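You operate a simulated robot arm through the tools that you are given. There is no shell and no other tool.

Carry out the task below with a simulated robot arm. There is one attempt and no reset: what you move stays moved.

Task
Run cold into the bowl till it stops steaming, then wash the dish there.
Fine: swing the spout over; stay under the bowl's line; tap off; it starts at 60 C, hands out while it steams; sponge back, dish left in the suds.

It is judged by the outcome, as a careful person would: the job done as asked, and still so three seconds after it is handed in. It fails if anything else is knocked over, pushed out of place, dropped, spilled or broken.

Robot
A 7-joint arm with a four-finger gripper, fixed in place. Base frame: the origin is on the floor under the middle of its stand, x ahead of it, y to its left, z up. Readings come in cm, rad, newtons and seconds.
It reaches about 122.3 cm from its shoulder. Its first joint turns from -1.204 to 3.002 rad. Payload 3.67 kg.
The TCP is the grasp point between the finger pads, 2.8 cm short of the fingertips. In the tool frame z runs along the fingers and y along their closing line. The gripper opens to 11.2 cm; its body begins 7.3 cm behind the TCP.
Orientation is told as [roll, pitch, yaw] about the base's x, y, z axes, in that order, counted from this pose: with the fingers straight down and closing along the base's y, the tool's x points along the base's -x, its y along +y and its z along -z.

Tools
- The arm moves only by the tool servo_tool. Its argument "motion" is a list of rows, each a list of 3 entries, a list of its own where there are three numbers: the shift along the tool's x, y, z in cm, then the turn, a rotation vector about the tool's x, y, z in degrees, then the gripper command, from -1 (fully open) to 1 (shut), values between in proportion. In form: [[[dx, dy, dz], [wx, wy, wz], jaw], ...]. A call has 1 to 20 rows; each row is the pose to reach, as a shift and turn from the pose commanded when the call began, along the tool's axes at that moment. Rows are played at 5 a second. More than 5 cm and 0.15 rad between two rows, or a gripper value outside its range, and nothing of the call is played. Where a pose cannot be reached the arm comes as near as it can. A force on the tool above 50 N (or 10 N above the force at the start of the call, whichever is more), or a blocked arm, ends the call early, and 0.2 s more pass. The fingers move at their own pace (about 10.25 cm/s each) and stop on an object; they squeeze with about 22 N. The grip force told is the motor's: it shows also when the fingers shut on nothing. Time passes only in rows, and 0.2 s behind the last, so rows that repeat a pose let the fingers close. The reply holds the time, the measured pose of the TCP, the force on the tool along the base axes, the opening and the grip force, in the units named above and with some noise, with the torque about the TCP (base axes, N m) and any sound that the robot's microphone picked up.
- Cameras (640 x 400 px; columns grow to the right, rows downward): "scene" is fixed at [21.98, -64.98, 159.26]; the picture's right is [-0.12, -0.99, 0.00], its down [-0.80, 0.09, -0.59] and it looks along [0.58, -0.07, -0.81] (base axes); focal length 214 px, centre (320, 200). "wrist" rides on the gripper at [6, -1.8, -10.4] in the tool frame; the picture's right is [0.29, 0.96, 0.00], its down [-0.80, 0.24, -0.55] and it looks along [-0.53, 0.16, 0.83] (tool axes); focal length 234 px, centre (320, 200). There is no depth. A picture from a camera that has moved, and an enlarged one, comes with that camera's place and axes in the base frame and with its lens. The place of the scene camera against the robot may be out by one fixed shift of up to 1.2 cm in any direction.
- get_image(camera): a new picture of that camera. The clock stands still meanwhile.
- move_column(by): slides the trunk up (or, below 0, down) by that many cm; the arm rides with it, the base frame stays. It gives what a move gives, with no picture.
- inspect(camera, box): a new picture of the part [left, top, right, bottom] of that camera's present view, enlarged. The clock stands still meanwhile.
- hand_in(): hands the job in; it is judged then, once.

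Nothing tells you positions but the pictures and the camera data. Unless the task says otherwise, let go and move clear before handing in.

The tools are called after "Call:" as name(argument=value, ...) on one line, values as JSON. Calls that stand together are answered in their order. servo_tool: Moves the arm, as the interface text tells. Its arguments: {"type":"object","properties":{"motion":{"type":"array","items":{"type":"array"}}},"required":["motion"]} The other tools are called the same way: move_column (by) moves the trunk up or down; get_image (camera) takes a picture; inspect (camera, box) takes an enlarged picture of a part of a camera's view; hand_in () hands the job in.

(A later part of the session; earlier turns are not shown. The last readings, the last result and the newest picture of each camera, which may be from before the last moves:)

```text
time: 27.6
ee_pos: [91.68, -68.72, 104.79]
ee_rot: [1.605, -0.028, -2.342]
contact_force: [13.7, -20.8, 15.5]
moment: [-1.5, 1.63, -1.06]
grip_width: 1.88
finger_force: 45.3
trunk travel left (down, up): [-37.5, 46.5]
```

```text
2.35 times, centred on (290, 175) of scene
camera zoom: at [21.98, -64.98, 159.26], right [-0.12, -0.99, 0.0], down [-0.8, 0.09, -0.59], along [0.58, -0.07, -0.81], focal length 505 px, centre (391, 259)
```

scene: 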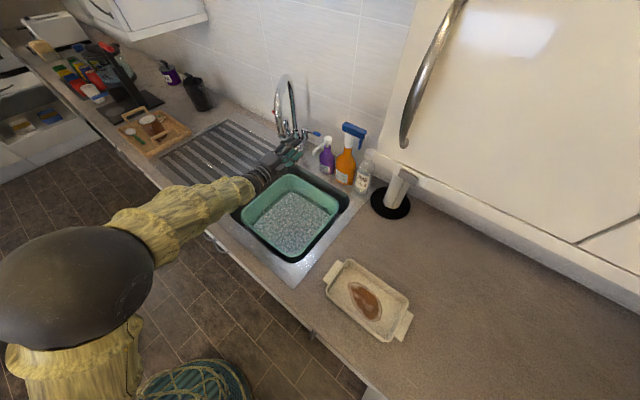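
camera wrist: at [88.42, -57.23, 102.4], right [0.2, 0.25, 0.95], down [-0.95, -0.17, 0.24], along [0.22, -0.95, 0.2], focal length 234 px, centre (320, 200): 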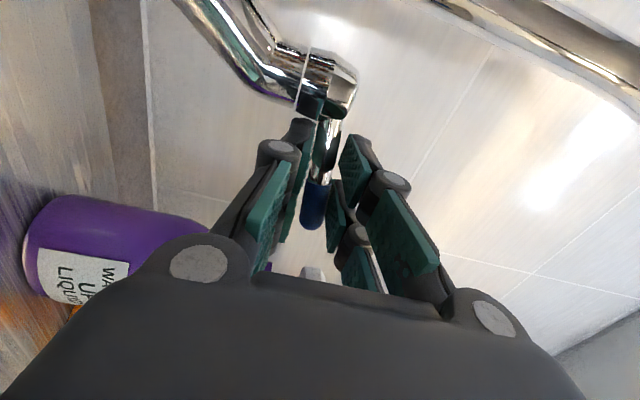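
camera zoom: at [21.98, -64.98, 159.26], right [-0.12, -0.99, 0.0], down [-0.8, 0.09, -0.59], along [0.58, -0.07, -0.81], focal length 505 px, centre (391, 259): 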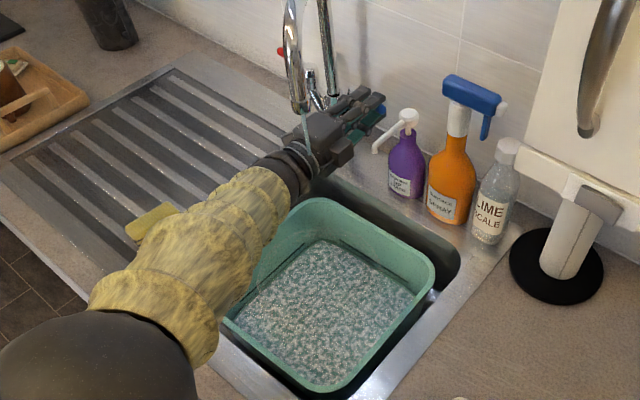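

Water runs, so pulling the lever forward opens cold. The stream is landing on my wrist, though, so I'll shut it straight away and come at the lever from an angle that stays out of the stream.

Call:
servo_tool(motion=[[[-0.25, 0, 1.0], [0, 0, 0], 0.9], [[-0.45, 0, 2.0], [0, 0, 0], 0.9], [[-0.45, 0, 2.3], [0, 0, 0], 0.9]])

Call:
inspect(camera="scene", box=[220, 90, 360, 260])

Call:
get_image(camera="wrist")

```text
time: 28.4
ee_pos: [93.05, -70.14, 104.89]
ee_rot: [1.602, -0.033, -2.339]
contact_force: [-21.1, 24.3, -3.4]
moment: [-1.67, 1.74, 0.27]
grip_width: 1.76
finger_force: 44.8
trunk travel left (down, up): [-37.5, 46.5]
```

```text
2.35 times, centred on (290, 175) of scene
camera zoom: at [21.98, -64.98, 159.26], right [-0.12, -0.99, 0.0], down [-0.8, 0.09, -0.59], along [0.58, -0.07, -0.81], focal length 505 px, centre (391, 259)
```

zoom: 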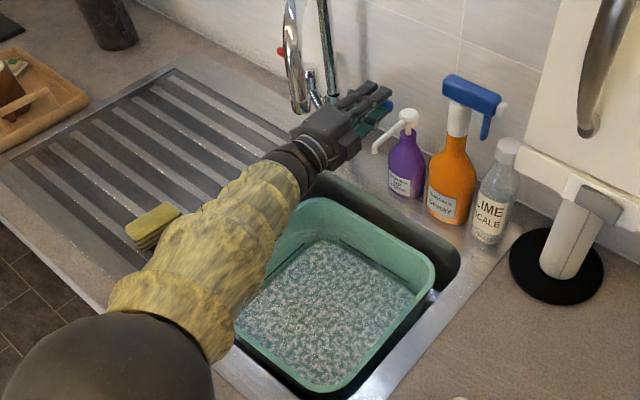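

```text
taken
camera wrist: at [89.69, -58.55, 102.45], right [0.2, 0.25, 0.95], down [-0.95, -0.18, 0.25], along [0.23, -0.95, 0.2], focal length 234 px, centre (320, 200)
```

wrist: 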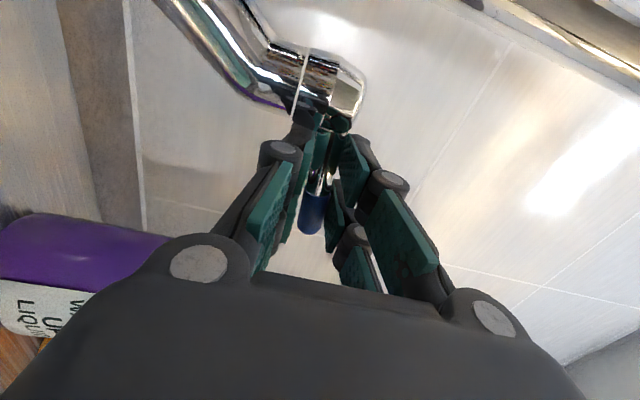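

The tap is off again. I'll let go of the lever, swing the wrist about 22° out to the left around the fingertips and check that the arm clears the spout's drop line.

Call:
servo_tool(motion=[[[0, 0, 0], [0, 0, 0], 0.28], [[0, 0, -0.2], [0, 0, 0], 0.28], [[0, 0, -0.4], [0, -5.5, 0], 0.28], [[0, 0, -0.4], [0, -11, 0], 0.28], [[0, 0, -0.4], [0, -16.5, 0], 0.28], [[0, 0, -0.4], [0, -22, 0], 0.28]])

Call:
inspect(camera="scene", box=[220, 90, 360, 260])

Call:
get_image(camera="wrist")

```text
time: 29.8
ee_pos: [92.81, -70.07, 104.81]
ee_rot: [1.611, -0.014, -2.728]
contact_force: [-0.6, 0.8, 0.2]
moment: [-0.04, 0.03, -0.03]
grip_width: 4.03
finger_force: 0.1
trunk travel left (down, up): [-37.5, 46.5]
```

```text
2.35 times, centred on (290, 175) of scene
camera zoom: at [21.98, -64.98, 159.26], right [-0.12, -0.99, 0.0], down [-0.8, 0.09, -0.59], along [0.58, -0.07, -0.81], focal length 505 px, centre (391, 259)
```

zoom: 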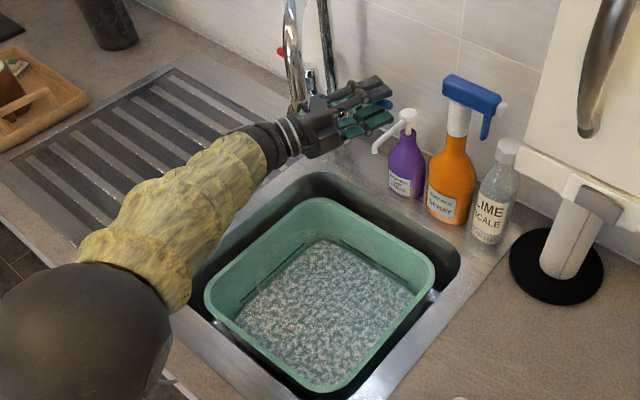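

```text
taken
camera wrist: at [94.11, -58.24, 102.34], right [0.26, 0.16, 0.95], down [-0.95, 0.2, 0.23], along [-0.15, -0.97, 0.2], focal length 234 px, centre (320, 200)
```

wrist: 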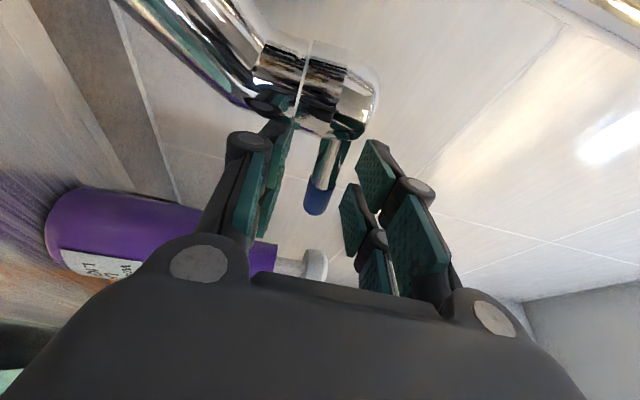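

The wrist is now about 8 cm clear of the drop line and the lever is between the fingers again. I'll regrip and ease it open.

Call:
servo_tool(motion=[[[0, 0, 0.5], [0, 0, 0], 0.6], [[0, 0, 0.5], [0, 0, 0], 0.9], [[0, 0, 0.5], [0, 0, 0], 0.9], [[-0.1, 0, 0], [0, 0, 0], 0.9], [[-0.2, 0, -0.5], [0, 0, 0], 0.9], [[-0.3, 0, -1.1], [0, 0, 0], 0.9], [[-0.35, 0, -1.7], [0, 0, 0], 0.9]])

Call:
inspect(camera="scene", box=[220, 90, 360, 260])

Call:
get_image(camera="wrist")

```text
time: 31.4
ee_pos: [91.62, -68.7, 104.96]
ee_rot: [1.613, -0.016, -2.726]
contact_force: [-9.0, -1.2, 12.3]
moment: [-0.97, 1.24, 0.01]
grip_width: 1.81
finger_force: 38.4
trunk travel left (down, up): [-37.5, 46.5]
```

```text
2.35 times, centred on (290, 175) of scene
camera zoom: at [21.98, -64.98, 159.26], right [-0.12, -0.99, 0.0], down [-0.8, 0.09, -0.59], along [0.58, -0.07, -0.81], focal length 505 px, centre (391, 259)
```

zoom: 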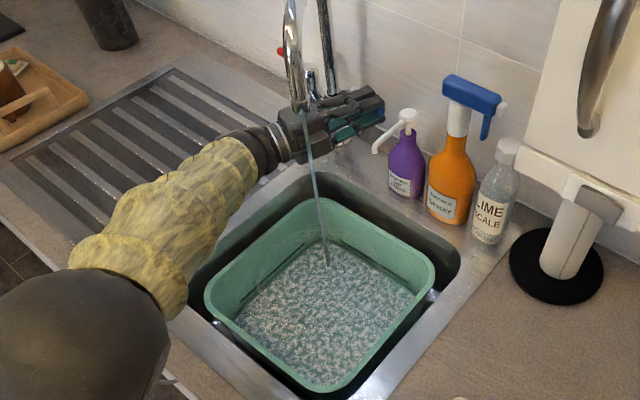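

```text
taken
camera wrist: at [92.86, -56.74, 102.48], right [0.26, 0.16, 0.95], down [-0.95, 0.2, 0.23], along [-0.15, -0.97, 0.2], focal length 234 px, centre (320, 200)
```

wrist: 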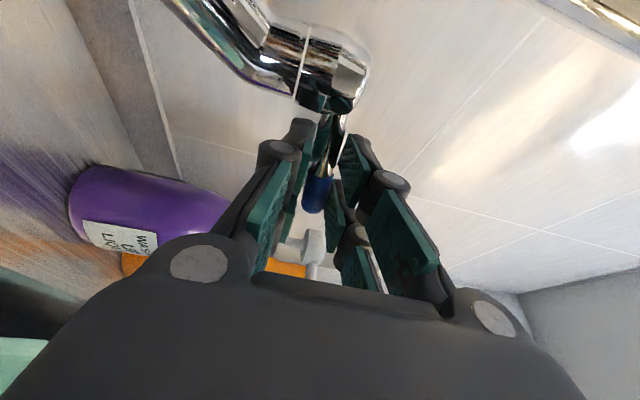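

The stream now falls cleanly into the bowl clear of my hand. I'll hold the lever here and let it run in short bursts, watching the level and steam.

Call:
servo_tool(motion=[[[0, 0, 0], [0, 0, 0], 0.9], [[0, 0, 0], [0, 0, 0], 0.9], [[0, 0, 0], [0, 0, 0], 0.9], [[0, 0, 0], [0, 0, 0], 0.9], [[0, 0, 0], [0, 0, 0], 0.9], [[0, 0, 0], [0, 0, 0], 0.9], [[0, 0, 0], [0, 0, 0], 0.9], [[0, 0, 0], [0, 0, 0], 0.9], [[0, 0, 0], [0, 0, 0], 0.9], [[0, 0, 0], [0, 0, 0], 0.9]])

Call:
inspect(camera="scene", box=[230, 150, 350, 270])

```text
time: 33.6
ee_pos: [91.63, -68.71, 104.86]
ee_rot: [1.613, -0.013, -2.727]
contact_force: [-25.4, 9.4, -4.4]
moment: [-0.94, 2.0, 0.68]
grip_width: 1.79
finger_force: 45.0
trunk travel left (down, up): [-37.5, 46.5]
```

```text
3.33 times, centred on (290, 210) of scene
camera zoom: at [21.98, -64.98, 159.26], right [-0.12, -0.99, 0.0], down [-0.8, 0.09, -0.59], along [0.58, -0.07, -0.81], focal length 715 px, centre (420, 167)
```

zoom: 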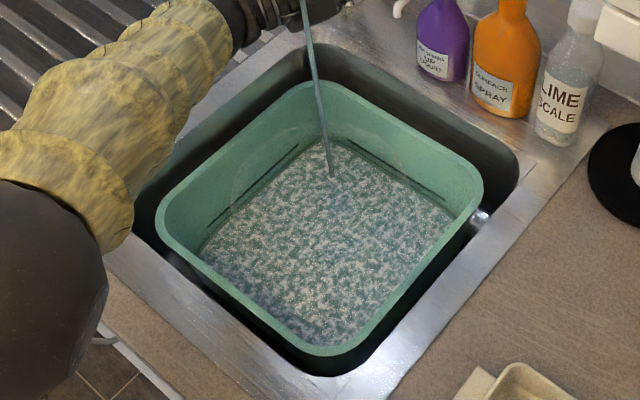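

The stream is steady and the level has barely changed. I'll zoom in on the back walls to see the fill line and the faint steam more clearly.

Call:
inspect(camera="scene", box=[250, 165, 330, 215])

Call:
servo_tool(motion=[[[0, 0, 0], [0, 0, 0], 0.9], [[0, 0, 0], [0, 0, 0], 0.9], [[0, 0, 0], [0, 0, 0], 0.9], [[0, 0, 0], [0, 0, 0], 0.9], [[0, 0, 0], [0, 0, 0], 0.9], [[0, 0, 0], [0, 0, 0], 0.9], [[0, 0, 0], [0, 0, 0], 0.9], [[0, 0, 0], [0, 0, 0], 0.9], [[0, 0, 0], [0, 0, 0], 0.9], [[0, 0, 0], [0, 0, 0], 0.9], [[0, 0, 0], [0, 0, 0], 0.9], [[0, 0, 0], [0, 0, 0], 0.9]])

Call:
inspect(camera="scene", box=[250, 165, 330, 215])

```text
8.00 times, centred on (290, 190) of scene
camera zoom: at [21.98, -64.98, 159.26], right [-0.12, -0.99, 0.0], down [-0.8, 0.09, -0.59], along [0.58, -0.07, -0.81], focal length 1716 px, centre (560, 280)
```

zoom: 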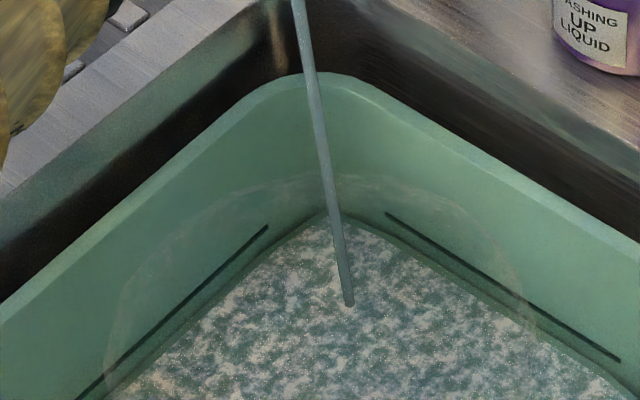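

```text
time: 36.2
ee_pos: [91.76, -68.81, 104.97]
ee_rot: [1.612, -0.015, -2.727]
contact_force: [-20.6, 4.2, -3.4]
moment: [-0.98, 1.97, 0.45]
grip_width: 1.8
finger_force: 44.8
trunk travel left (down, up): [-37.5, 46.5]
```

```text
8.00 times, centred on (290, 190) of scene
camera zoom: at [21.98, -64.98, 159.26], right [-0.12, -0.99, 0.0], down [-0.8, 0.09, -0.59], along [0.58, -0.07, -0.81], focal length 1716 px, centre (560, 280)
```

zoom: 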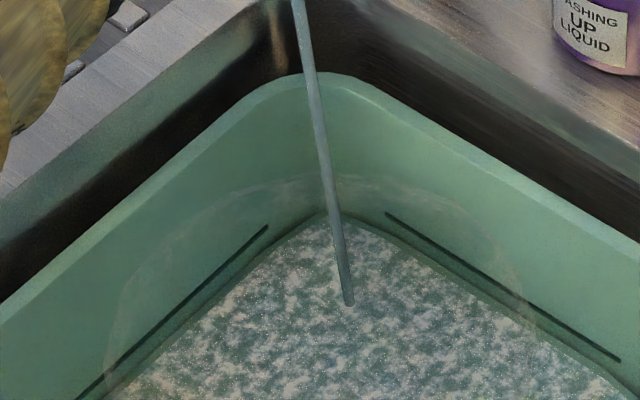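

The steam shows as a faint translucent dome over the water, and the dark fill line is about 1 cm above the suds. I'll keep running in bursts.

Call:
servo_tool(motion=[[[0, 0, 0], [0, 0, 0], 0.9], [[0, 0, 0], [0, 0, 0], 0.9], [[0, 0, 0], [0, 0, 0], 0.9], [[0, 0, 0], [0, 0, 0], 0.9], [[0, 0, 0], [0, 0, 0], 0.9], [[0, 0, 0], [0, 0, 0], 0.9], [[0, 0, 0], [0, 0, 0], 0.9], [[0, 0, 0], [0, 0, 0], 0.9], [[0, 0, 0], [0, 0, 0], 0.9], [[0, 0, 0], [0, 0, 0], 0.9], [[0, 0, 0], [0, 0, 0], 0.9], [[0, 0, 0], [0, 0, 0], 0.9], [[0, 0, 0], [0, 0, 0], 0.9], [[0, 0, 0], [0, 0, 0], 0.9], [[0, 0, 0], [0, 0, 0], 0.9], [[0, 0, 0], [0, 0, 0], 0.9], [[0, 0, 0], [0, 0, 0], 0.9], [[0, 0, 0], [0, 0, 0], 0.9], [[0, 0, 0], [0, 0, 0], 0.9], [[0, 0, 0], [0, 0, 0], 0.9]])

Call:
inspect(camera="scene", box=[250, 165, 330, 215])

```text
time: 40.4
ee_pos: [91.82, -68.86, 104.94]
ee_rot: [1.612, -0.013, -2.725]
contact_force: [-8.4, -4.7, 6.5]
moment: [-1.23, 1.77, -0.12]
grip_width: 1.78
finger_force: 45.1
trunk travel left (down, up): [-37.5, 46.5]
```

```text
8.00 times, centred on (290, 190) of scene
camera zoom: at [21.98, -64.98, 159.26], right [-0.12, -0.99, 0.0], down [-0.8, 0.09, -0.59], along [0.58, -0.07, -0.81], focal length 1716 px, centre (560, 280)
```

zoom: 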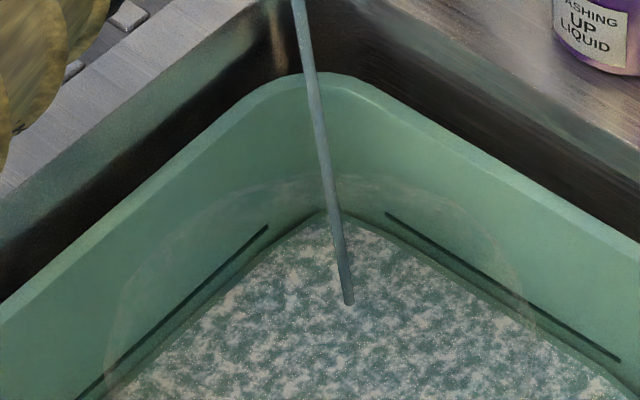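

The rise is very slow at this trickle, so I'll open the lever further, hold, and check again.

Call:
servo_tool(motion=[[[0.1, 0, -0.5], [0, 0, 0], 0.9], [[0.2, 0, -1.0], [0, 0, 0], 0.9], [[0.35, 0, -1.6], [0, 0, 0], 0.9], [[0.35, 0, -1.6], [0, 0, 0], 0.9], [[0.35, 0, -1.6], [0, 0, 0], 0.9], [[0.35, 0, -1.6], [0, 0, 0], 0.9], [[0.35, 0, -1.6], [0, 0, 0], 0.9]])

Call:
inspect(camera="scene", box=[220, 90, 360, 260])

Call:
get_image(camera="wrist")

```text
time: 42.0
ee_pos: [91.43, -66.87, 104.82]
ee_rot: [1.614, -0.017, -2.724]
contact_force: [-12.9, 17.1, 5.8]
moment: [-0.77, 2.1, 0.77]
grip_width: 1.88
finger_force: 45.0
trunk travel left (down, up): [-37.5, 46.5]
```

```text
2.35 times, centred on (290, 175) of scene
camera zoom: at [21.98, -64.98, 159.26], right [-0.12, -0.99, 0.0], down [-0.8, 0.09, -0.59], along [0.58, -0.07, -0.81], focal length 505 px, centre (391, 259)
```

zoom: 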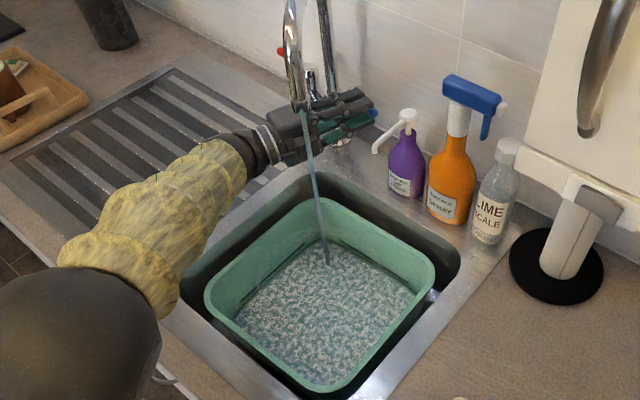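

```text
taken
camera wrist: at [92.62, -54.93, 102.41], right [0.26, 0.16, 0.95], down [-0.95, 0.19, 0.23], along [-0.15, -0.97, 0.2], focal length 234 px, centre (320, 200)
```

wrist: 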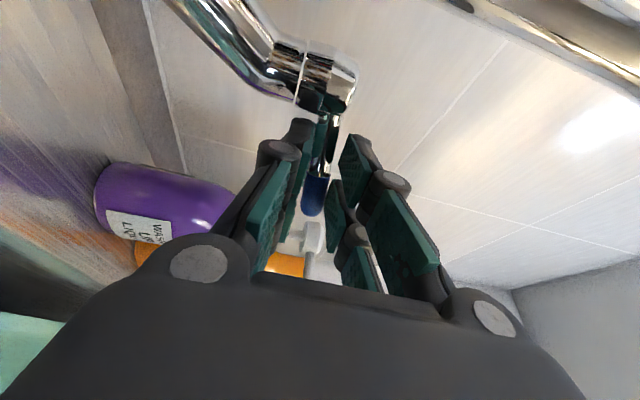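

The flow is a bit stronger and still clean. I'll hold for another few seconds and compare the level.

Call:
servo_tool(motion=[[[0, 0, 0], [0, 0, 0], 0.9], [[0, 0, 0], [0, 0, 0], 0.9], [[0, 0, 0], [0, 0, 0], 0.9], [[0, 0, 0], [0, 0, 0], 0.9], [[0, 0, 0], [0, 0, 0], 0.9], [[0, 0, 0], [0, 0, 0], 0.9], [[0, 0, 0], [0, 0, 0], 0.9], [[0, 0, 0], [0, 0, 0], 0.9], [[0, 0, 0], [0, 0, 0], 0.9], [[0, 0, 0], [0, 0, 0], 0.9], [[0, 0, 0], [0, 0, 0], 0.9], [[0, 0, 0], [0, 0, 0], 0.9], [[0, 0, 0], [0, 0, 0], 0.9], [[0, 0, 0], [0, 0, 0], 0.9], [[0, 0, 0], [0, 0, 0], 0.9]])

Call:
inspect(camera="scene", box=[250, 165, 330, 215])

```text
time: 45.2
ee_pos: [91.36, -66.84, 104.82]
ee_rot: [1.615, -0.016, -2.727]
contact_force: [-15.0, 31.2, -8.6]
moment: [-0.38, 2.34, 1.46]
grip_width: 1.88
finger_force: 45.0
trunk travel left (down, up): [-37.5, 46.5]
```

```text
8.00 times, centred on (290, 190) of scene
camera zoom: at [21.98, -64.98, 159.26], right [-0.12, -0.99, 0.0], down [-0.8, 0.09, -0.59], along [0.58, -0.07, -0.81], focal length 1716 px, centre (560, 280)
```

zoom: 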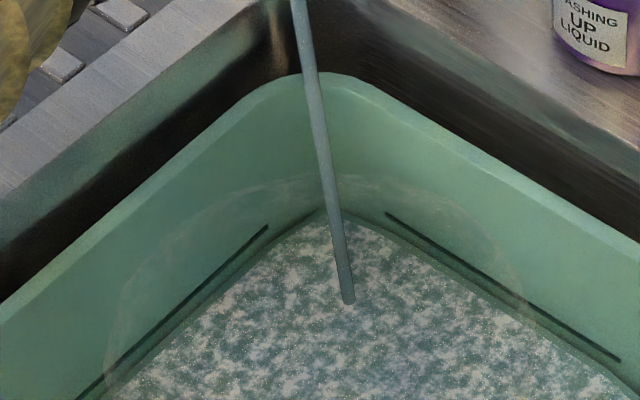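

Still steaming, and the level is rising slowly. I'll continue.

Call:
servo_tool(motion=[[[0, 0, 0], [0, 0, 0], 0.9], [[0, 0, 0], [0, 0, 0], 0.9], [[0, 0, 0], [0, 0, 0], 0.9], [[0, 0, 0], [0, 0, 0], 0.9], [[0, 0, 0], [0, 0, 0], 0.9], [[0, 0, 0], [0, 0, 0], 0.9], [[0, 0, 0], [0, 0, 0], 0.9], [[0, 0, 0], [0, 0, 0], 0.9], [[0, 0, 0], [0, 0, 0], 0.9], [[0, 0, 0], [0, 0, 0], 0.9], [[0, 0, 0], [0, 0, 0], 0.9], [[0, 0, 0], [0, 0, 0], 0.9], [[0, 0, 0], [0, 0, 0], 0.9], [[0, 0, 0], [0, 0, 0], 0.9], [[0, 0, 0], [0, 0, 0], 0.9], [[0, 0, 0], [0, 0, 0], 0.9], [[0, 0, 0], [0, 0, 0], 0.9], [[0, 0, 0], [0, 0, 0], 0.9], [[0, 0, 0], [0, 0, 0], 0.9], [[0, 0, 0], [0, 0, 0], 0.9]])

Call:
inspect(camera="scene", box=[250, 165, 330, 215])

Call:
inspect(camera="scene", box=[230, 150, 350, 270])

```text
time: 49.4
ee_pos: [91.51, -66.92, 104.83]
ee_rot: [1.614, -0.016, -2.726]
contact_force: [-3.6, 19.7, 1.3]
moment: [-0.73, 2.21, 0.99]
grip_width: 1.87
finger_force: 44.2
trunk travel left (down, up): [-37.5, 46.5]
```

```text
8.00 times, centred on (290, 190) of scene
camera zoom: at [21.98, -64.98, 159.26], right [-0.12, -0.99, 0.0], down [-0.8, 0.09, -0.59], along [0.58, -0.07, -0.81], focal length 1716 px, centre (560, 280)
```

zoom: 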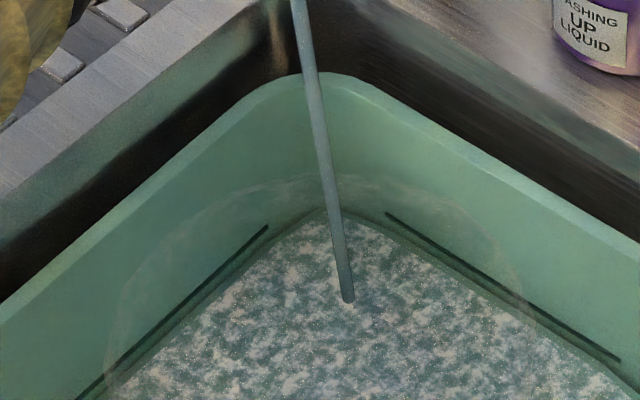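

```text
3.33 times, centred on (290, 210) of scene
camera zoom: at [21.98, -64.98, 159.26], right [-0.12, -0.99, 0.0], down [-0.8, 0.09, -0.59], along [0.58, -0.07, -0.81], focal length 715 px, centre (420, 167)
```

zoom: 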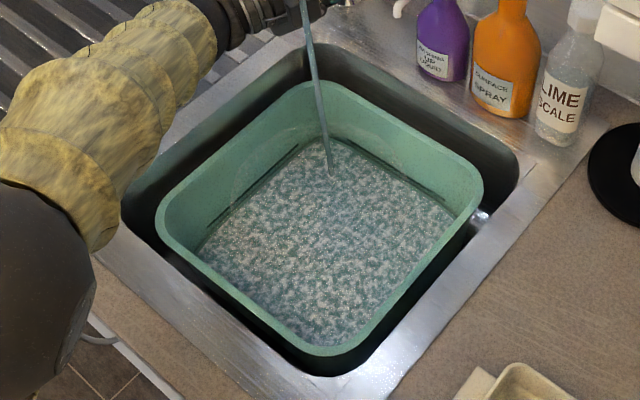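

Still a visible dome of steam and a bit of room below the line. Another burst, then a tighter look at the line.

Call:
servo_tool(motion=[[[0, 0, 0], [0, 0, 0], 0.9], [[0, 0, 0], [0, 0, 0], 0.9], [[0, 0, 0], [0, 0, 0], 0.9], [[0, 0, 0], [0, 0, 0], 0.9], [[0, 0, 0], [0, 0, 0], 0.9], [[0, 0, 0], [0, 0, 0], 0.9], [[0, 0, 0], [0, 0, 0], 0.9], [[0, 0, 0], [0, 0, 0], 0.9], [[0, 0, 0], [0, 0, 0], 0.9], [[0, 0, 0], [0, 0, 0], 0.9], [[0, 0, 0], [0, 0, 0], 0.9], [[0, 0, 0], [0, 0, 0], 0.9], [[0, 0, 0], [0, 0, 0], 0.9], [[0, 0, 0], [0, 0, 0], 0.9], [[0, 0, 0], [0, 0, 0], 0.9], [[0, 0, 0], [0, 0, 0], 0.9], [[0, 0, 0], [0, 0, 0], 0.9], [[0, 0, 0], [0, 0, 0], 0.9], [[0, 0, 0], [0, 0, 0], 0.9], [[0, 0, 0], [0, 0, 0], 0.9]])

Call:
inspect(camera="scene", box=[250, 165, 330, 215])

Call:
inspect(camera="scene", box=[250, 185, 290, 210])

```text
time: 53.6
ee_pos: [91.55, -66.97, 104.85]
ee_rot: [1.614, -0.016, -2.725]
contact_force: [4.6, 12.9, 9.0]
moment: [-0.97, 2.11, 0.67]
grip_width: 1.88
finger_force: 45.3
trunk travel left (down, up): [-37.5, 46.5]
```

```text
8.00 times, centred on (290, 190) of scene
camera zoom: at [21.98, -64.98, 159.26], right [-0.12, -0.99, 0.0], down [-0.8, 0.09, -0.59], along [0.58, -0.07, -0.81], focal length 1716 px, centre (560, 280)
```

zoom: 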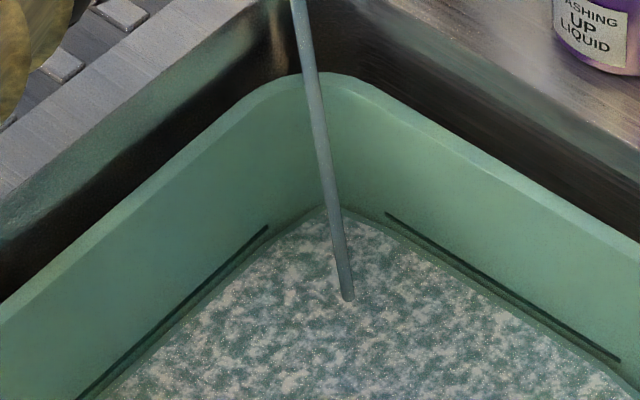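

```text
16.00 times, centred on (270, 198) of scene
camera zoom: at [21.98, -64.98, 159.26], right [-0.12, -0.99, 0.0], down [-0.8, 0.09, -0.59], along [0.58, -0.07, -0.81], focal length 3432 px, centre (1120, 240)
```

zoom: 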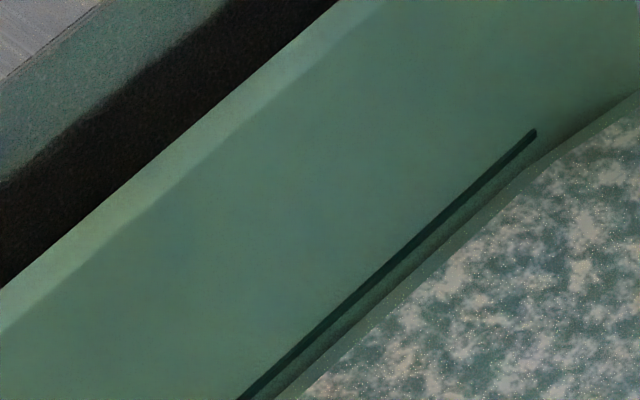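

The steam has gone and the suds are still below the line. I'm shutting the cold off now by pushing the lever back.

Call:
servo_tool(motion=[[[-0.2, 0, 0.8], [0, 0, 0], 0.9], [[-0.35, 0, 1.6], [0, 0, 0], 0.9], [[-0.25, 0, 2.4], [0, 0, 0], 0.9], [[-0.1, 0, 3.2], [0, 0, 0], 0.9], [[0, 0, 3.8], [0, 0, 0], 0.9], [[0, 0, 4.2], [0, 0, 0], 0.9]])

Call:
inspect(camera="scene", box=[220, 90, 360, 260])

Call:
get_image(camera="wrist")

```text
time: 55.0
ee_pos: [93.05, -70.84, 105.06]
ee_rot: [1.611, -0.015, -2.727]
contact_force: [-22.5, 21.5, -6.8]
moment: [-1.61, 1.58, -0.08]
grip_width: 1.74
finger_force: 44.8
trunk travel left (down, up): [-37.5, 46.5]
```

```text
2.35 times, centred on (290, 175) of scene
camera zoom: at [21.98, -64.98, 159.26], right [-0.12, -0.99, 0.0], down [-0.8, 0.09, -0.59], along [0.58, -0.07, -0.81], focal length 505 px, centre (391, 259)
```

zoom: 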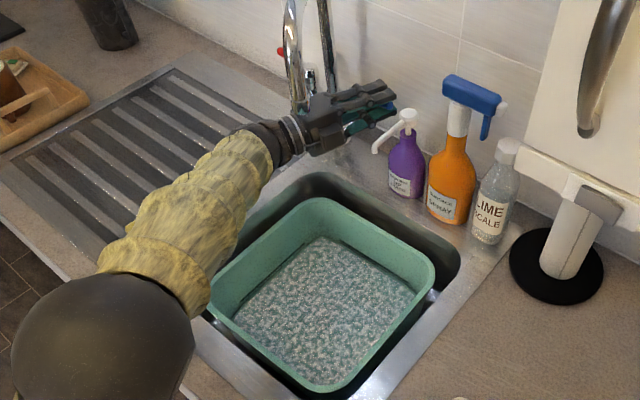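

```text
taken
camera wrist: at [94.34, -58.89, 102.53], right [0.26, 0.16, 0.95], down [-0.95, 0.2, 0.23], along [-0.15, -0.97, 0.2], focal length 234 px, centre (320, 200)
```

wrist: 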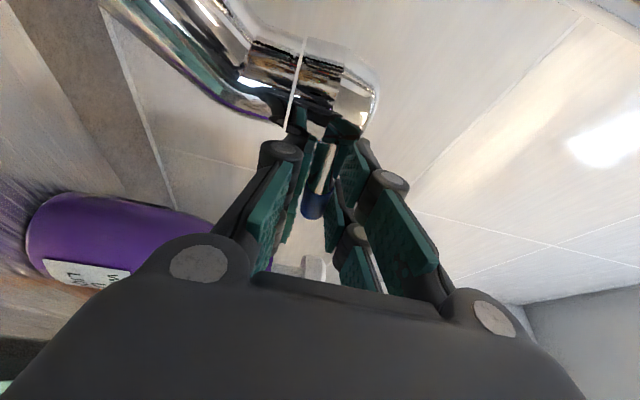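

The stream has stopped. I'll release the lever, then verify that it stays shut before retreating along the hand's own axis.

Call:
servo_tool(motion=[[[0, 0, 0], [0, 0, 0], 0.5], [[0, 0, 0], [0, 0, 0], 0.25], [[0, 0, 0], [0, 0, 0], 0.25], [[0, 0, -2], [0, 0, 0], 0.25], [[0, 0, -5], [0, 0, 0], 0.25], [[0, 0, -9], [0, 0, 0], 0.25]])

Call:
inspect(camera="scene", box=[230, 90, 350, 200])

Call:
get_image(camera="wrist")

```text
time: 56.4
ee_pos: [89.4, -62.57, 104.54]
ee_rot: [1.612, -0.014, -2.729]
contact_force: [-0.5, -0.4, 0.4]
moment: [0.0, -0.01, 0.01]
grip_width: 4.17
finger_force: 0.0
trunk travel left (down, up): [-37.5, 46.5]
```

```text
3.64 times, centred on (290, 145) of scene
camera zoom: at [21.98, -64.98, 159.26], right [-0.12, -0.99, 0.0], down [-0.8, 0.09, -0.59], along [0.58, -0.07, -0.81], focal length 780 px, centre (429, 400)
```

zoom: 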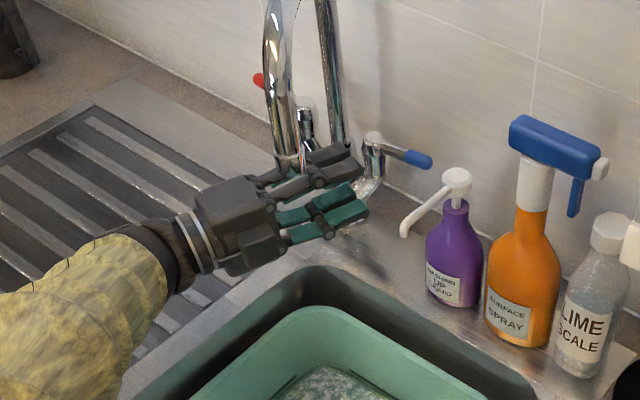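

```text
taken
camera wrist: at [90.64, -50.78, 102.1], right [0.26, 0.16, 0.95], down [-0.95, 0.2, 0.23], along [-0.15, -0.97, 0.2], focal length 234 px, centre (320, 200)
```

wrist: 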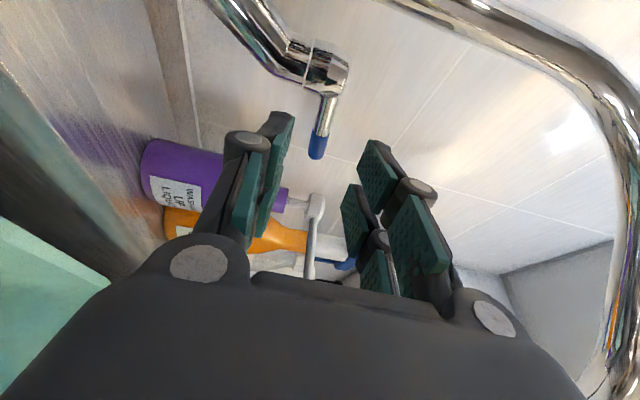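

The lever is back exactly where it started and nothing is dripping. I'll back the hand out to the left-front, raise it a little and check the whole scene.

Call:
servo_tool(motion=[[[0, 0, -4.5], [0, 0, 0], 0.25], [[0, 0, -9], [0, 0, 0], 0.25], [[0, 1, -13.5], [0, 0, 0], 0.25], [[0, 3, -17.5], [0, 0, 0], 0.25], [[0, 6, -20.5], [0, 0, 0], 0.25]])

Call:
get_image(camera="scene")

Call:
get_image(camera="wrist")

```text
time: 57.6
ee_pos: [81.21, -43.6, 109.85]
ee_rot: [1.612, -0.014, -2.728]
contact_force: [0.3, 1.7, 0.0]
moment: [0.05, 0.02, 0.02]
grip_width: 4.22
finger_force: 0.2
trunk travel left (down, up): [-37.5, 46.5]
```

```text
taken
```

scene: 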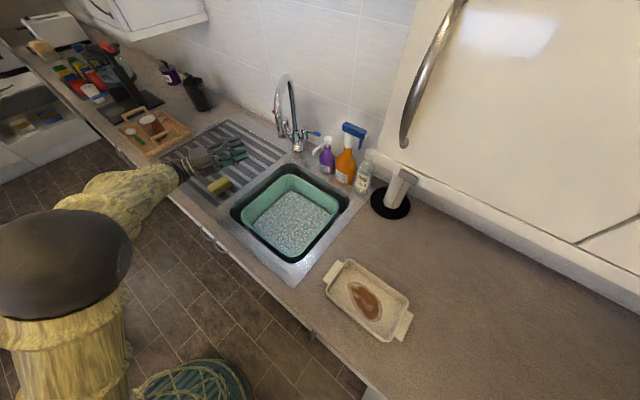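

```text
taken
camera wrist: at [82.42, -31.78, 107.36], right [0.26, 0.16, 0.95], down [-0.95, 0.2, 0.23], along [-0.15, -0.97, 0.2], focal length 234 px, centre (320, 200)
```

wrist: 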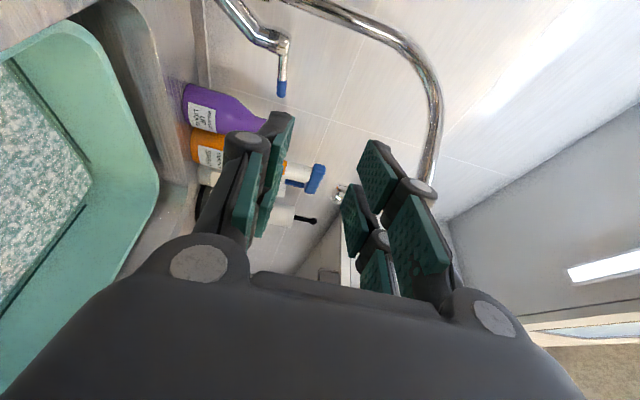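

Everything is in place: lever closed, spout over the bowl, sponge and dish untouched. Next I'll turn the hand to point down, rolling back a quarter turn first and then pitching.

Call:
servo_tool(motion=[[[0, 0, 0], [0, 0, -7.5], 0.25], [[0, 0, 0], [0, 0, -15], 0.25], [[0, 0, 0], [0, 0, -22.5], 0.25], [[0, 0, 0], [0, 0, -30], 0.25], [[0, 0, 0], [0, 0, -37.5], 0.25], [[0, 0, 0], [0, 0, -45], 0.25], [[0, 0, 0], [0, 0, -52.5], 0.25], [[0, 0, 0], [0, 0, -60], 0.25], [[0, 0, 0], [0, 0, -67.5], 0.25], [[0, 0, 0], [0, 0, -75], 0.25], [[0, 0, 0], [0, 0, -82.5], 0.25], [[0, 0, 0], [0, 0, -90], 0.25]])

Call:
servo_tool(motion=[[[0, 0, 0], [0, 7.5, 0], 0.25], [[0, 0, 0], [0, 15, 0], 0.25], [[0, 0, 0], [0, 22.5, 0], 0.25], [[0, 0, 0], [0, 30, 0], 0.25], [[0, 0, 0], [0, 37.5, 0], 0.25], [[0, 0, 0], [0, 45, 0], 0.25], [[0, 0, 0], [0, 52.5, 0], 0.25], [[0, 0, 0], [0, 60, 0], 0.25], [[0, 0, 0], [0, 67.5, 0], 0.25], [[0, 0, 0], [0, 75, 0], 0.25], [[0, 0, 0], [0, 82.5, 0], 0.25], [[0, 0, 0], [0, 90, 0], 0.25]])

Call:
get_image(camera="scene")

Call:
get_image(camera="wrist")

```text
time: 60.2
ee_pos: [81.21, -43.73, 109.65]
ee_rot: [-2.74, -1.527, 1.586]
contact_force: [-0.1, -0.7, -0.6]
moment: [0.01, 0.01, -0.01]
grip_width: 4.18
finger_force: 0.1
trunk travel left (down, up): [-37.5, 46.5]
```

```text
time: 62.8
ee_pos: [81.34, -43.88, 109.47]
ee_rot: [-0.017, -0.039, -1.156]
contact_force: [-0.1, -0.4, -0.1]
moment: [0.04, -0.02, 0.01]
grip_width: 4.21
finger_force: 0.2
trunk travel left (down, up): [-37.5, 46.5]
```

```text
taken
```

scene: 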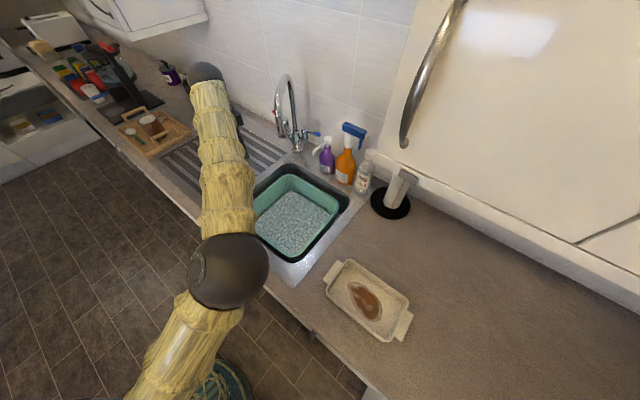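

```text
taken
camera wrist: at [77.21, -38.65, 119.62], right [0.76, 0.65, -0.03], down [0.54, -0.61, 0.58], along [0.36, -0.46, -0.81], focal length 234 px, centre (320, 200)
```

wrist: 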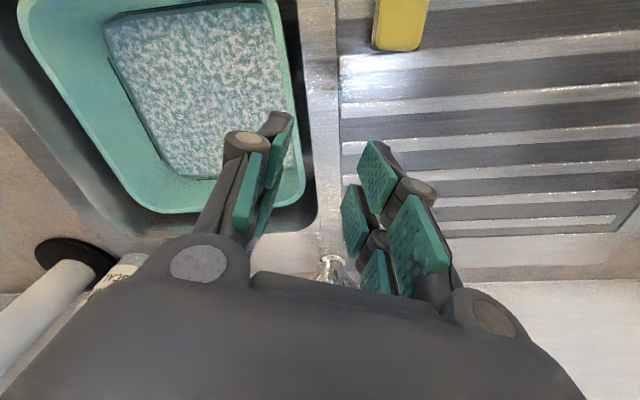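

The hand points down again above the drainer. I'll raise it and move right, staying well in front of the spout, to look at the dish.

Call:
servo_tool(motion=[[[1.4, -2.3, -3], [0, 0, 0], 0.25], [[2.8, -4.6, -6], [0, 0, 0], 0.25], [[4.2, -6.9, -9], [0, 0, 0], 0.25], [[5.6, -9.1, -12], [0, 0, 0], 0.25], [[4.0, -13.25, -12], [0, 0, -2.5], 0.25], [[2.4, -17.4, -12], [0, 0, -5], 0.25], [[0.8, -21.55, -12], [0, 0, -7.5], 0.25], [[-0.8, -25.7, -12], [0, 0, -10], 0.25], [[-2.4, -29.85, -12], [0, 0, -12.5], 0.25], [[-4.0, -34.0, -12], [0, 0, -15], 0.25], [[-5.6, -38.15, -12], [0, 0, -18], 0.25], [[-7.2, -42.3, -12], [0, 0, -21], 0.25], [[-8.8, -46.4, -12], [0, 0, -21], 0.25]])

Call:
get_image(camera="wrist")

Call:
get_image(camera="scene")

```text
time: 65.6
ee_pos: [58.13, -69.42, 119.88]
ee_rot: [-0.028, -0.031, -0.789]
contact_force: [-0.7, -0.3, 0.1]
moment: [0.04, 0.02, -0.01]
grip_width: 4.2
finger_force: 0.0
out of reach, approached as far as the arm can: row 9, 10, 11, 12, 13
trunk travel left (down, up): [-37.5, 46.5]
```

```text
taken
camera wrist: at [52.48, -65.95, 130.01], right [0.48, 0.88, -0.04], down [0.73, -0.37, 0.57], along [0.49, -0.3, -0.82], focal length 234 px, centre (320, 200)
```

wrist: 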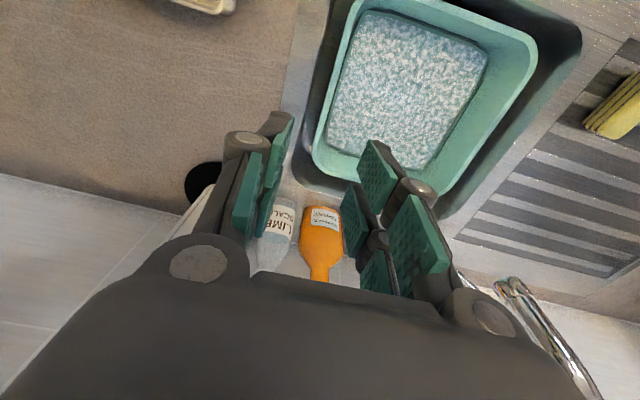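

```text
taken
```

scene: 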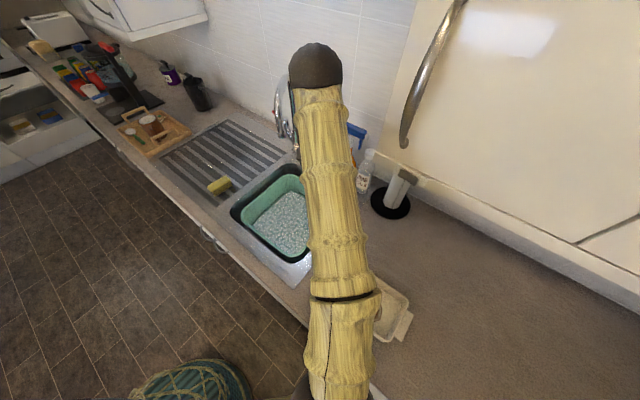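

The arm can't go further right with this elbow posture: the shoulder joint looks to be at its limit. While I'm here I'll use this closer view to measure the bowl and what I can see of the dish.

Call:
inspect(camera="wrist", box=[290, 0, 590, 220])

Call:
inspect(camera="wrist", box=[150, 0, 310, 100])

```text
1.82 times, centred on (440, 110) of wrist
camera zoom: at [52.48, -65.95, 130.01], right [0.48, 0.88, -0.04], down [0.73, -0.37, 0.57], along [0.49, -0.3, -0.82], focal length 426 px, centre (102, 364)
```

zoom: 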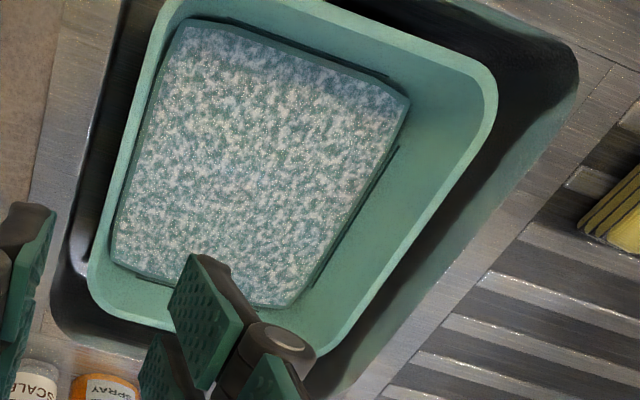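

```text
4.00 times, centred on (230, 50) of wrist
camera zoom: at [52.48, -65.95, 130.01], right [0.48, 0.88, -0.04], down [0.73, -0.37, 0.57], along [0.49, -0.3, -0.82], focal length 937 px, centre (680, 800)
```

zoom: 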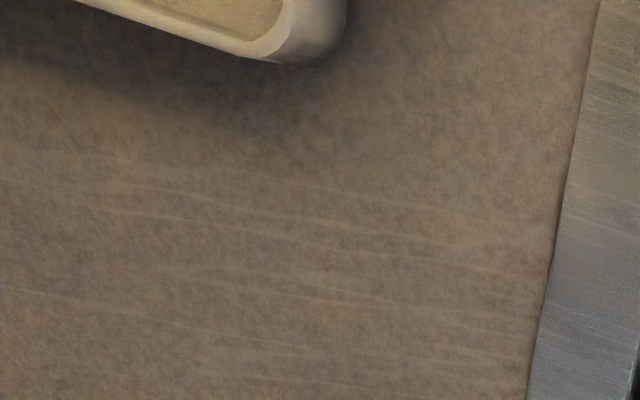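

The bowl turns out larger than I thought: its rim is at z≈87, about 30 cm square, with water at z≈80. That leaves room for the 24×12 cm dish, but I need a better arm posture to reach the dish, so I'll back up left and toward the robot and try other wrist yaws.

Call:
servo_tool(motion=[[[1.5, 4, 0], [0, 0, 0], 0.25], [[3, 8, 0], [0, 0, 0], 0.25], [[5, 12, 0], [0, 0, 0], 0.25]])

Call:
get_image(camera="scene")

```text
time: 66.4
ee_pos: [63.04, -56.6, 119.82]
ee_rot: [-0.031, -0.037, -0.788]
contact_force: [-0.1, 1.2, 0.5]
moment: [-0.07, -0.02, 0.0]
grip_width: 4.2
finger_force: 0.1
trunk travel left (down, up): [-37.5, 46.5]
```

```text
taken
```

scene: 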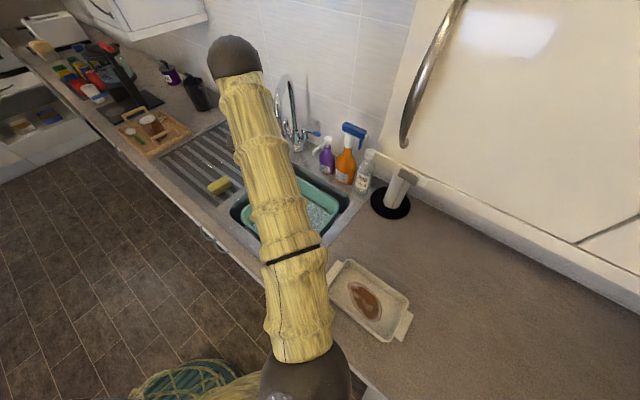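

The command had followed the measured pose, which is good to know. Now I'll turn the wrist the other way, so the fingers close across the dish's long walls, and see how the arm responds.

Call:
servo_tool(motion=[[[0, 0, 0], [0, 0, -7.5], 0.25], [[0, 0, 0], [0, 0, -15], 0.25], [[0, 0, 0], [0, 0, -22.5], 0.25], [[0, 0, 0], [0, 0, -30], 0.25], [[0, 0, 0], [0, 0, -37.5], 0.25], [[0, 0, 0], [0, 0, -45], 0.25], [[0, 0, 0], [0, 0, -52.5], 0.25], [[0, 0, 0], [0, 0, -60], 0.25], [[0, 0, 0], [0, 0, -67.5], 0.25], [[0, 0, 0], [0, 0, -75], 0.25], [[0, 0, 0], [0, 0, -82.5], 0.25], [[0, 0, 0], [0, 0, -90], 0.25]])

Call:
get_image(camera="scene")

Call:
get_image(camera="wrist")

```text
time: 69.0
ee_pos: [56.04, -37.06, 111.56]
ee_rot: [-0.033, 0.0, 0.711]
contact_force: [0.4, 0.2, -0.1]
moment: [-0.02, -0.02, 0.04]
grip_width: 4.19
finger_force: 0.0
out of reach, approached as far as the arm can: row 8, 9, 10, 11, 12
trunk travel left (down, up): [-37.5, 46.5]
```

```text
taken
```

scene: 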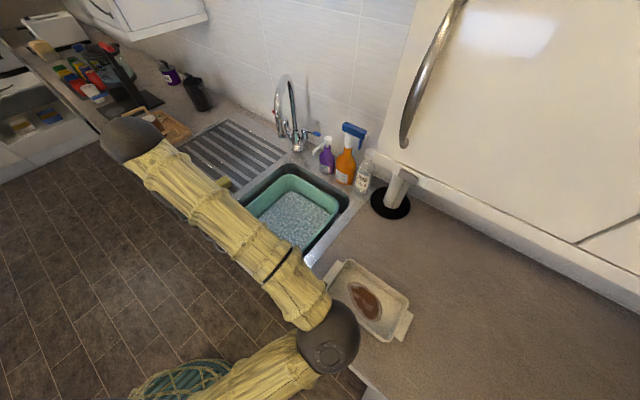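

```text
taken
camera wrist: at [52.3, -42.15, 121.96], right [-0.84, 0.54, -0.03], down [0.43, 0.72, 0.55], along [0.32, 0.45, -0.84], focal length 234 px, centre (320, 200)
```

wrist: 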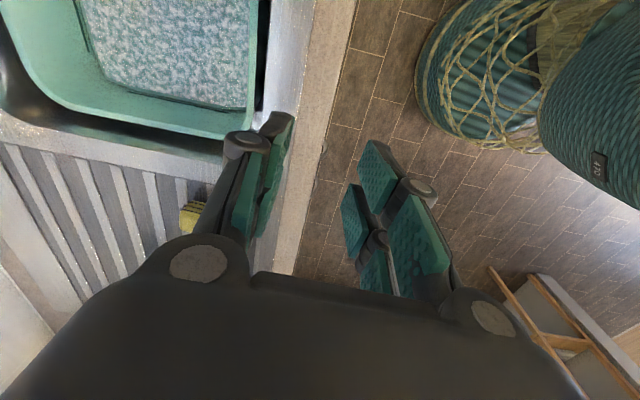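

That yaw pushed the elbow further right and hit a wrist limit, so it's the wrong direction. I'll turn back through −45° and keep going toward −135°, which gives the same closing line the other way round and should bring the elbow left.

Call:
servo_tool(motion=[[[0.5, -1.0, -0.7], [0, 0, 7.5], 0.25], [[0.9, -2.1, -1.3], [0, 0, 15], 0.25], [[1.4, -3.1, -2.0], [0, 0, 22.5], 0.25], [[1.8, -4.2, -2.7], [0, 0, 30], 0.25], [[2.3, -5.2, -3.3], [0, 0, 37.5], 0.25], [[2.7, -6.3, -4.0], [0, 0, 45], 0.25], [[3.2, -7.3, -4.7], [0, 0, 52.5], 0.25], [[3.6, -8.3, -5.3], [0, 0, 60], 0.25], [[4.1, -9.4, -6.0], [0, 0, 67.5], 0.25], [[4.5, -10.4, -6.7], [0, 0, 75], 0.25], [[5.0, -11.5, -7.3], [0, 0, 82.5], 0.25], [[5.5, -12.5, -8.0], [0, 0, 90], 0.25], [[5.5, -12.5, -8.0], [0, 0, 97.5], 0.25], [[5.5, -12.5, -8.0], [0, 0, 105], 0.25], [[5.5, -12.5, -8.0], [0, 0, 112.5], 0.25], [[5.5, -12.5, -8.0], [0, 0, 120], 0.25], [[5.5, -12.5, -8.0], [0, 0, 127.5], 0.25], [[5.5, -12.5, -8.0], [0, 0, 135], 0.25]])

Call:
get_image(camera="scene")

```text
time: 72.8
ee_pos: [59.73, -50.05, 119.68]
ee_rot: [0.023, -0.025, -1.647]
contact_force: [0.6, -0.4, 0.0]
moment: [-0.03, -0.03, 0.0]
grip_width: 4.2
finger_force: 0.0
trunk travel left (down, up): [-37.5, 46.5]
```

```text
taken
```

scene: 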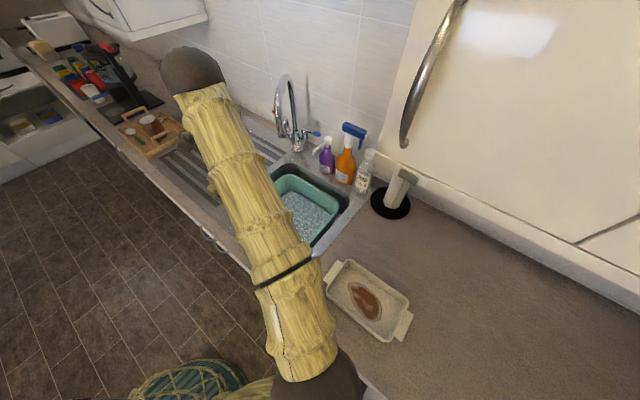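

The −94° yaw is fine. I'll carry on to about −135° and try moving right again.

Call:
servo_tool(motion=[[[0, 0, 0], [0, 0, 7], 0.25], [[0, 0, 0], [0, 0, 14], 0.25], [[0, 0, 0], [0, 0, 21], 0.25], [[0, 0, 0], [0, 0, 28], 0.25], [[0, 0, 0], [0, 0, 35], 0.25], [[0, 0, 0], [0, 0, 41], 0.25]])

Call:
get_image(camera="scene")

Call:
get_image(camera="wrist")

```text
time: 74.2
ee_pos: [59.73, -50.07, 119.71]
ee_rot: [0.033, -0.001, -2.361]
contact_force: [-0.9, 0.5, 0.2]
moment: [-0.02, -0.04, -0.01]
grip_width: 4.2
finger_force: 0.1
trunk travel left (down, up): [-37.5, 46.5]
```

```text
taken
```

scene: 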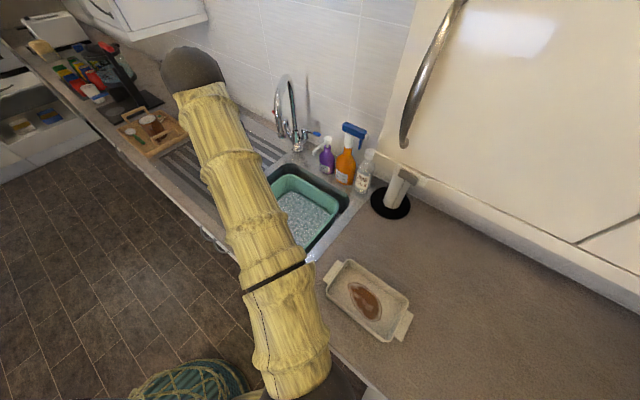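

```text
taken
camera wrist: at [62.44, -44.31, 129.92], right [0.88, -0.48, 0.03], down [-0.41, -0.72, 0.56], along [-0.25, -0.51, -0.83], focal length 234 px, centre (320, 200)
```

wrist: 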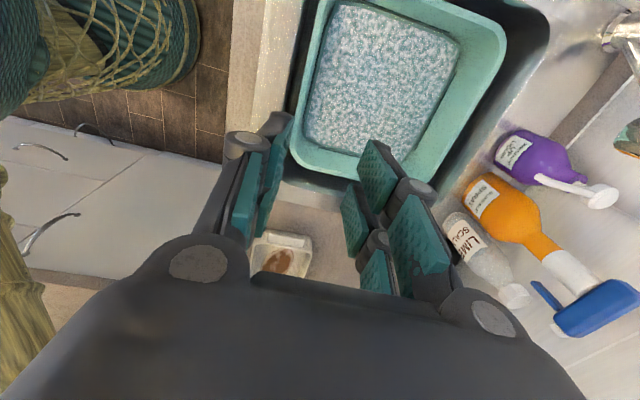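

With this yaw the camera faces the dish and the elbow has drifted left. I'll move right in steps, watching the reach.

Call:
servo_tool(motion=[[[-4, 0.5, 0], [0, 0, 0], 0.25], [[-8, 1, 0], [0, 0, 0], 0.25], [[-12, 1.5, 0], [0, 0, 0], 0.25], [[-16, 2, 0], [0, 0, 0], 0.25]])

Call:
get_image(camera="scene")

Call:
get_image(camera="wrist")

```text
time: 75.2
ee_pos: [56.95, -61.71, 117.78]
ee_rot: [0.03, 0.0, -2.36]
contact_force: [-0.3, -0.8, -0.4]
moment: [0.0, 0.0, 0.01]
grip_width: 4.21
finger_force: 0.0
out of reach, approached as far as the arm can: row 2, 3, 4
trunk travel left (down, up): [-37.5, 46.5]
```

```text
taken
```

scene: 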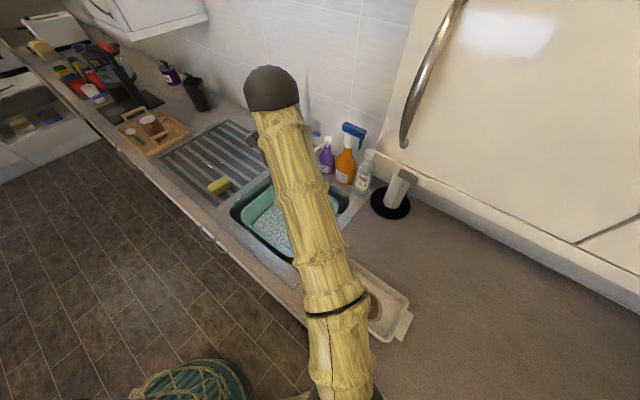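

```text
taken
camera wrist: at [59.72, -55.95, 128.0], right [0.88, -0.48, 0.03], down [-0.41, -0.72, 0.56], along [-0.25, -0.51, -0.83], focal length 234 px, centre (320, 200)
```

wrist: 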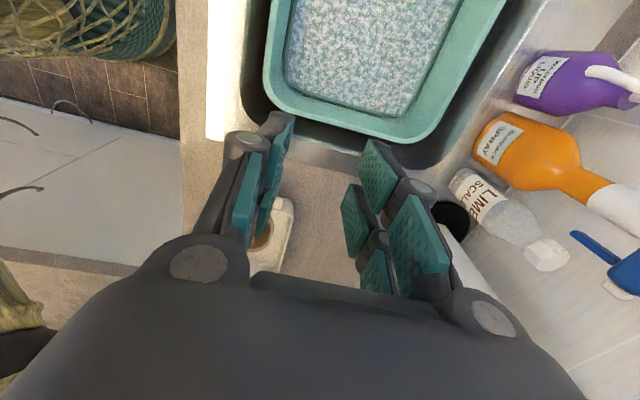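

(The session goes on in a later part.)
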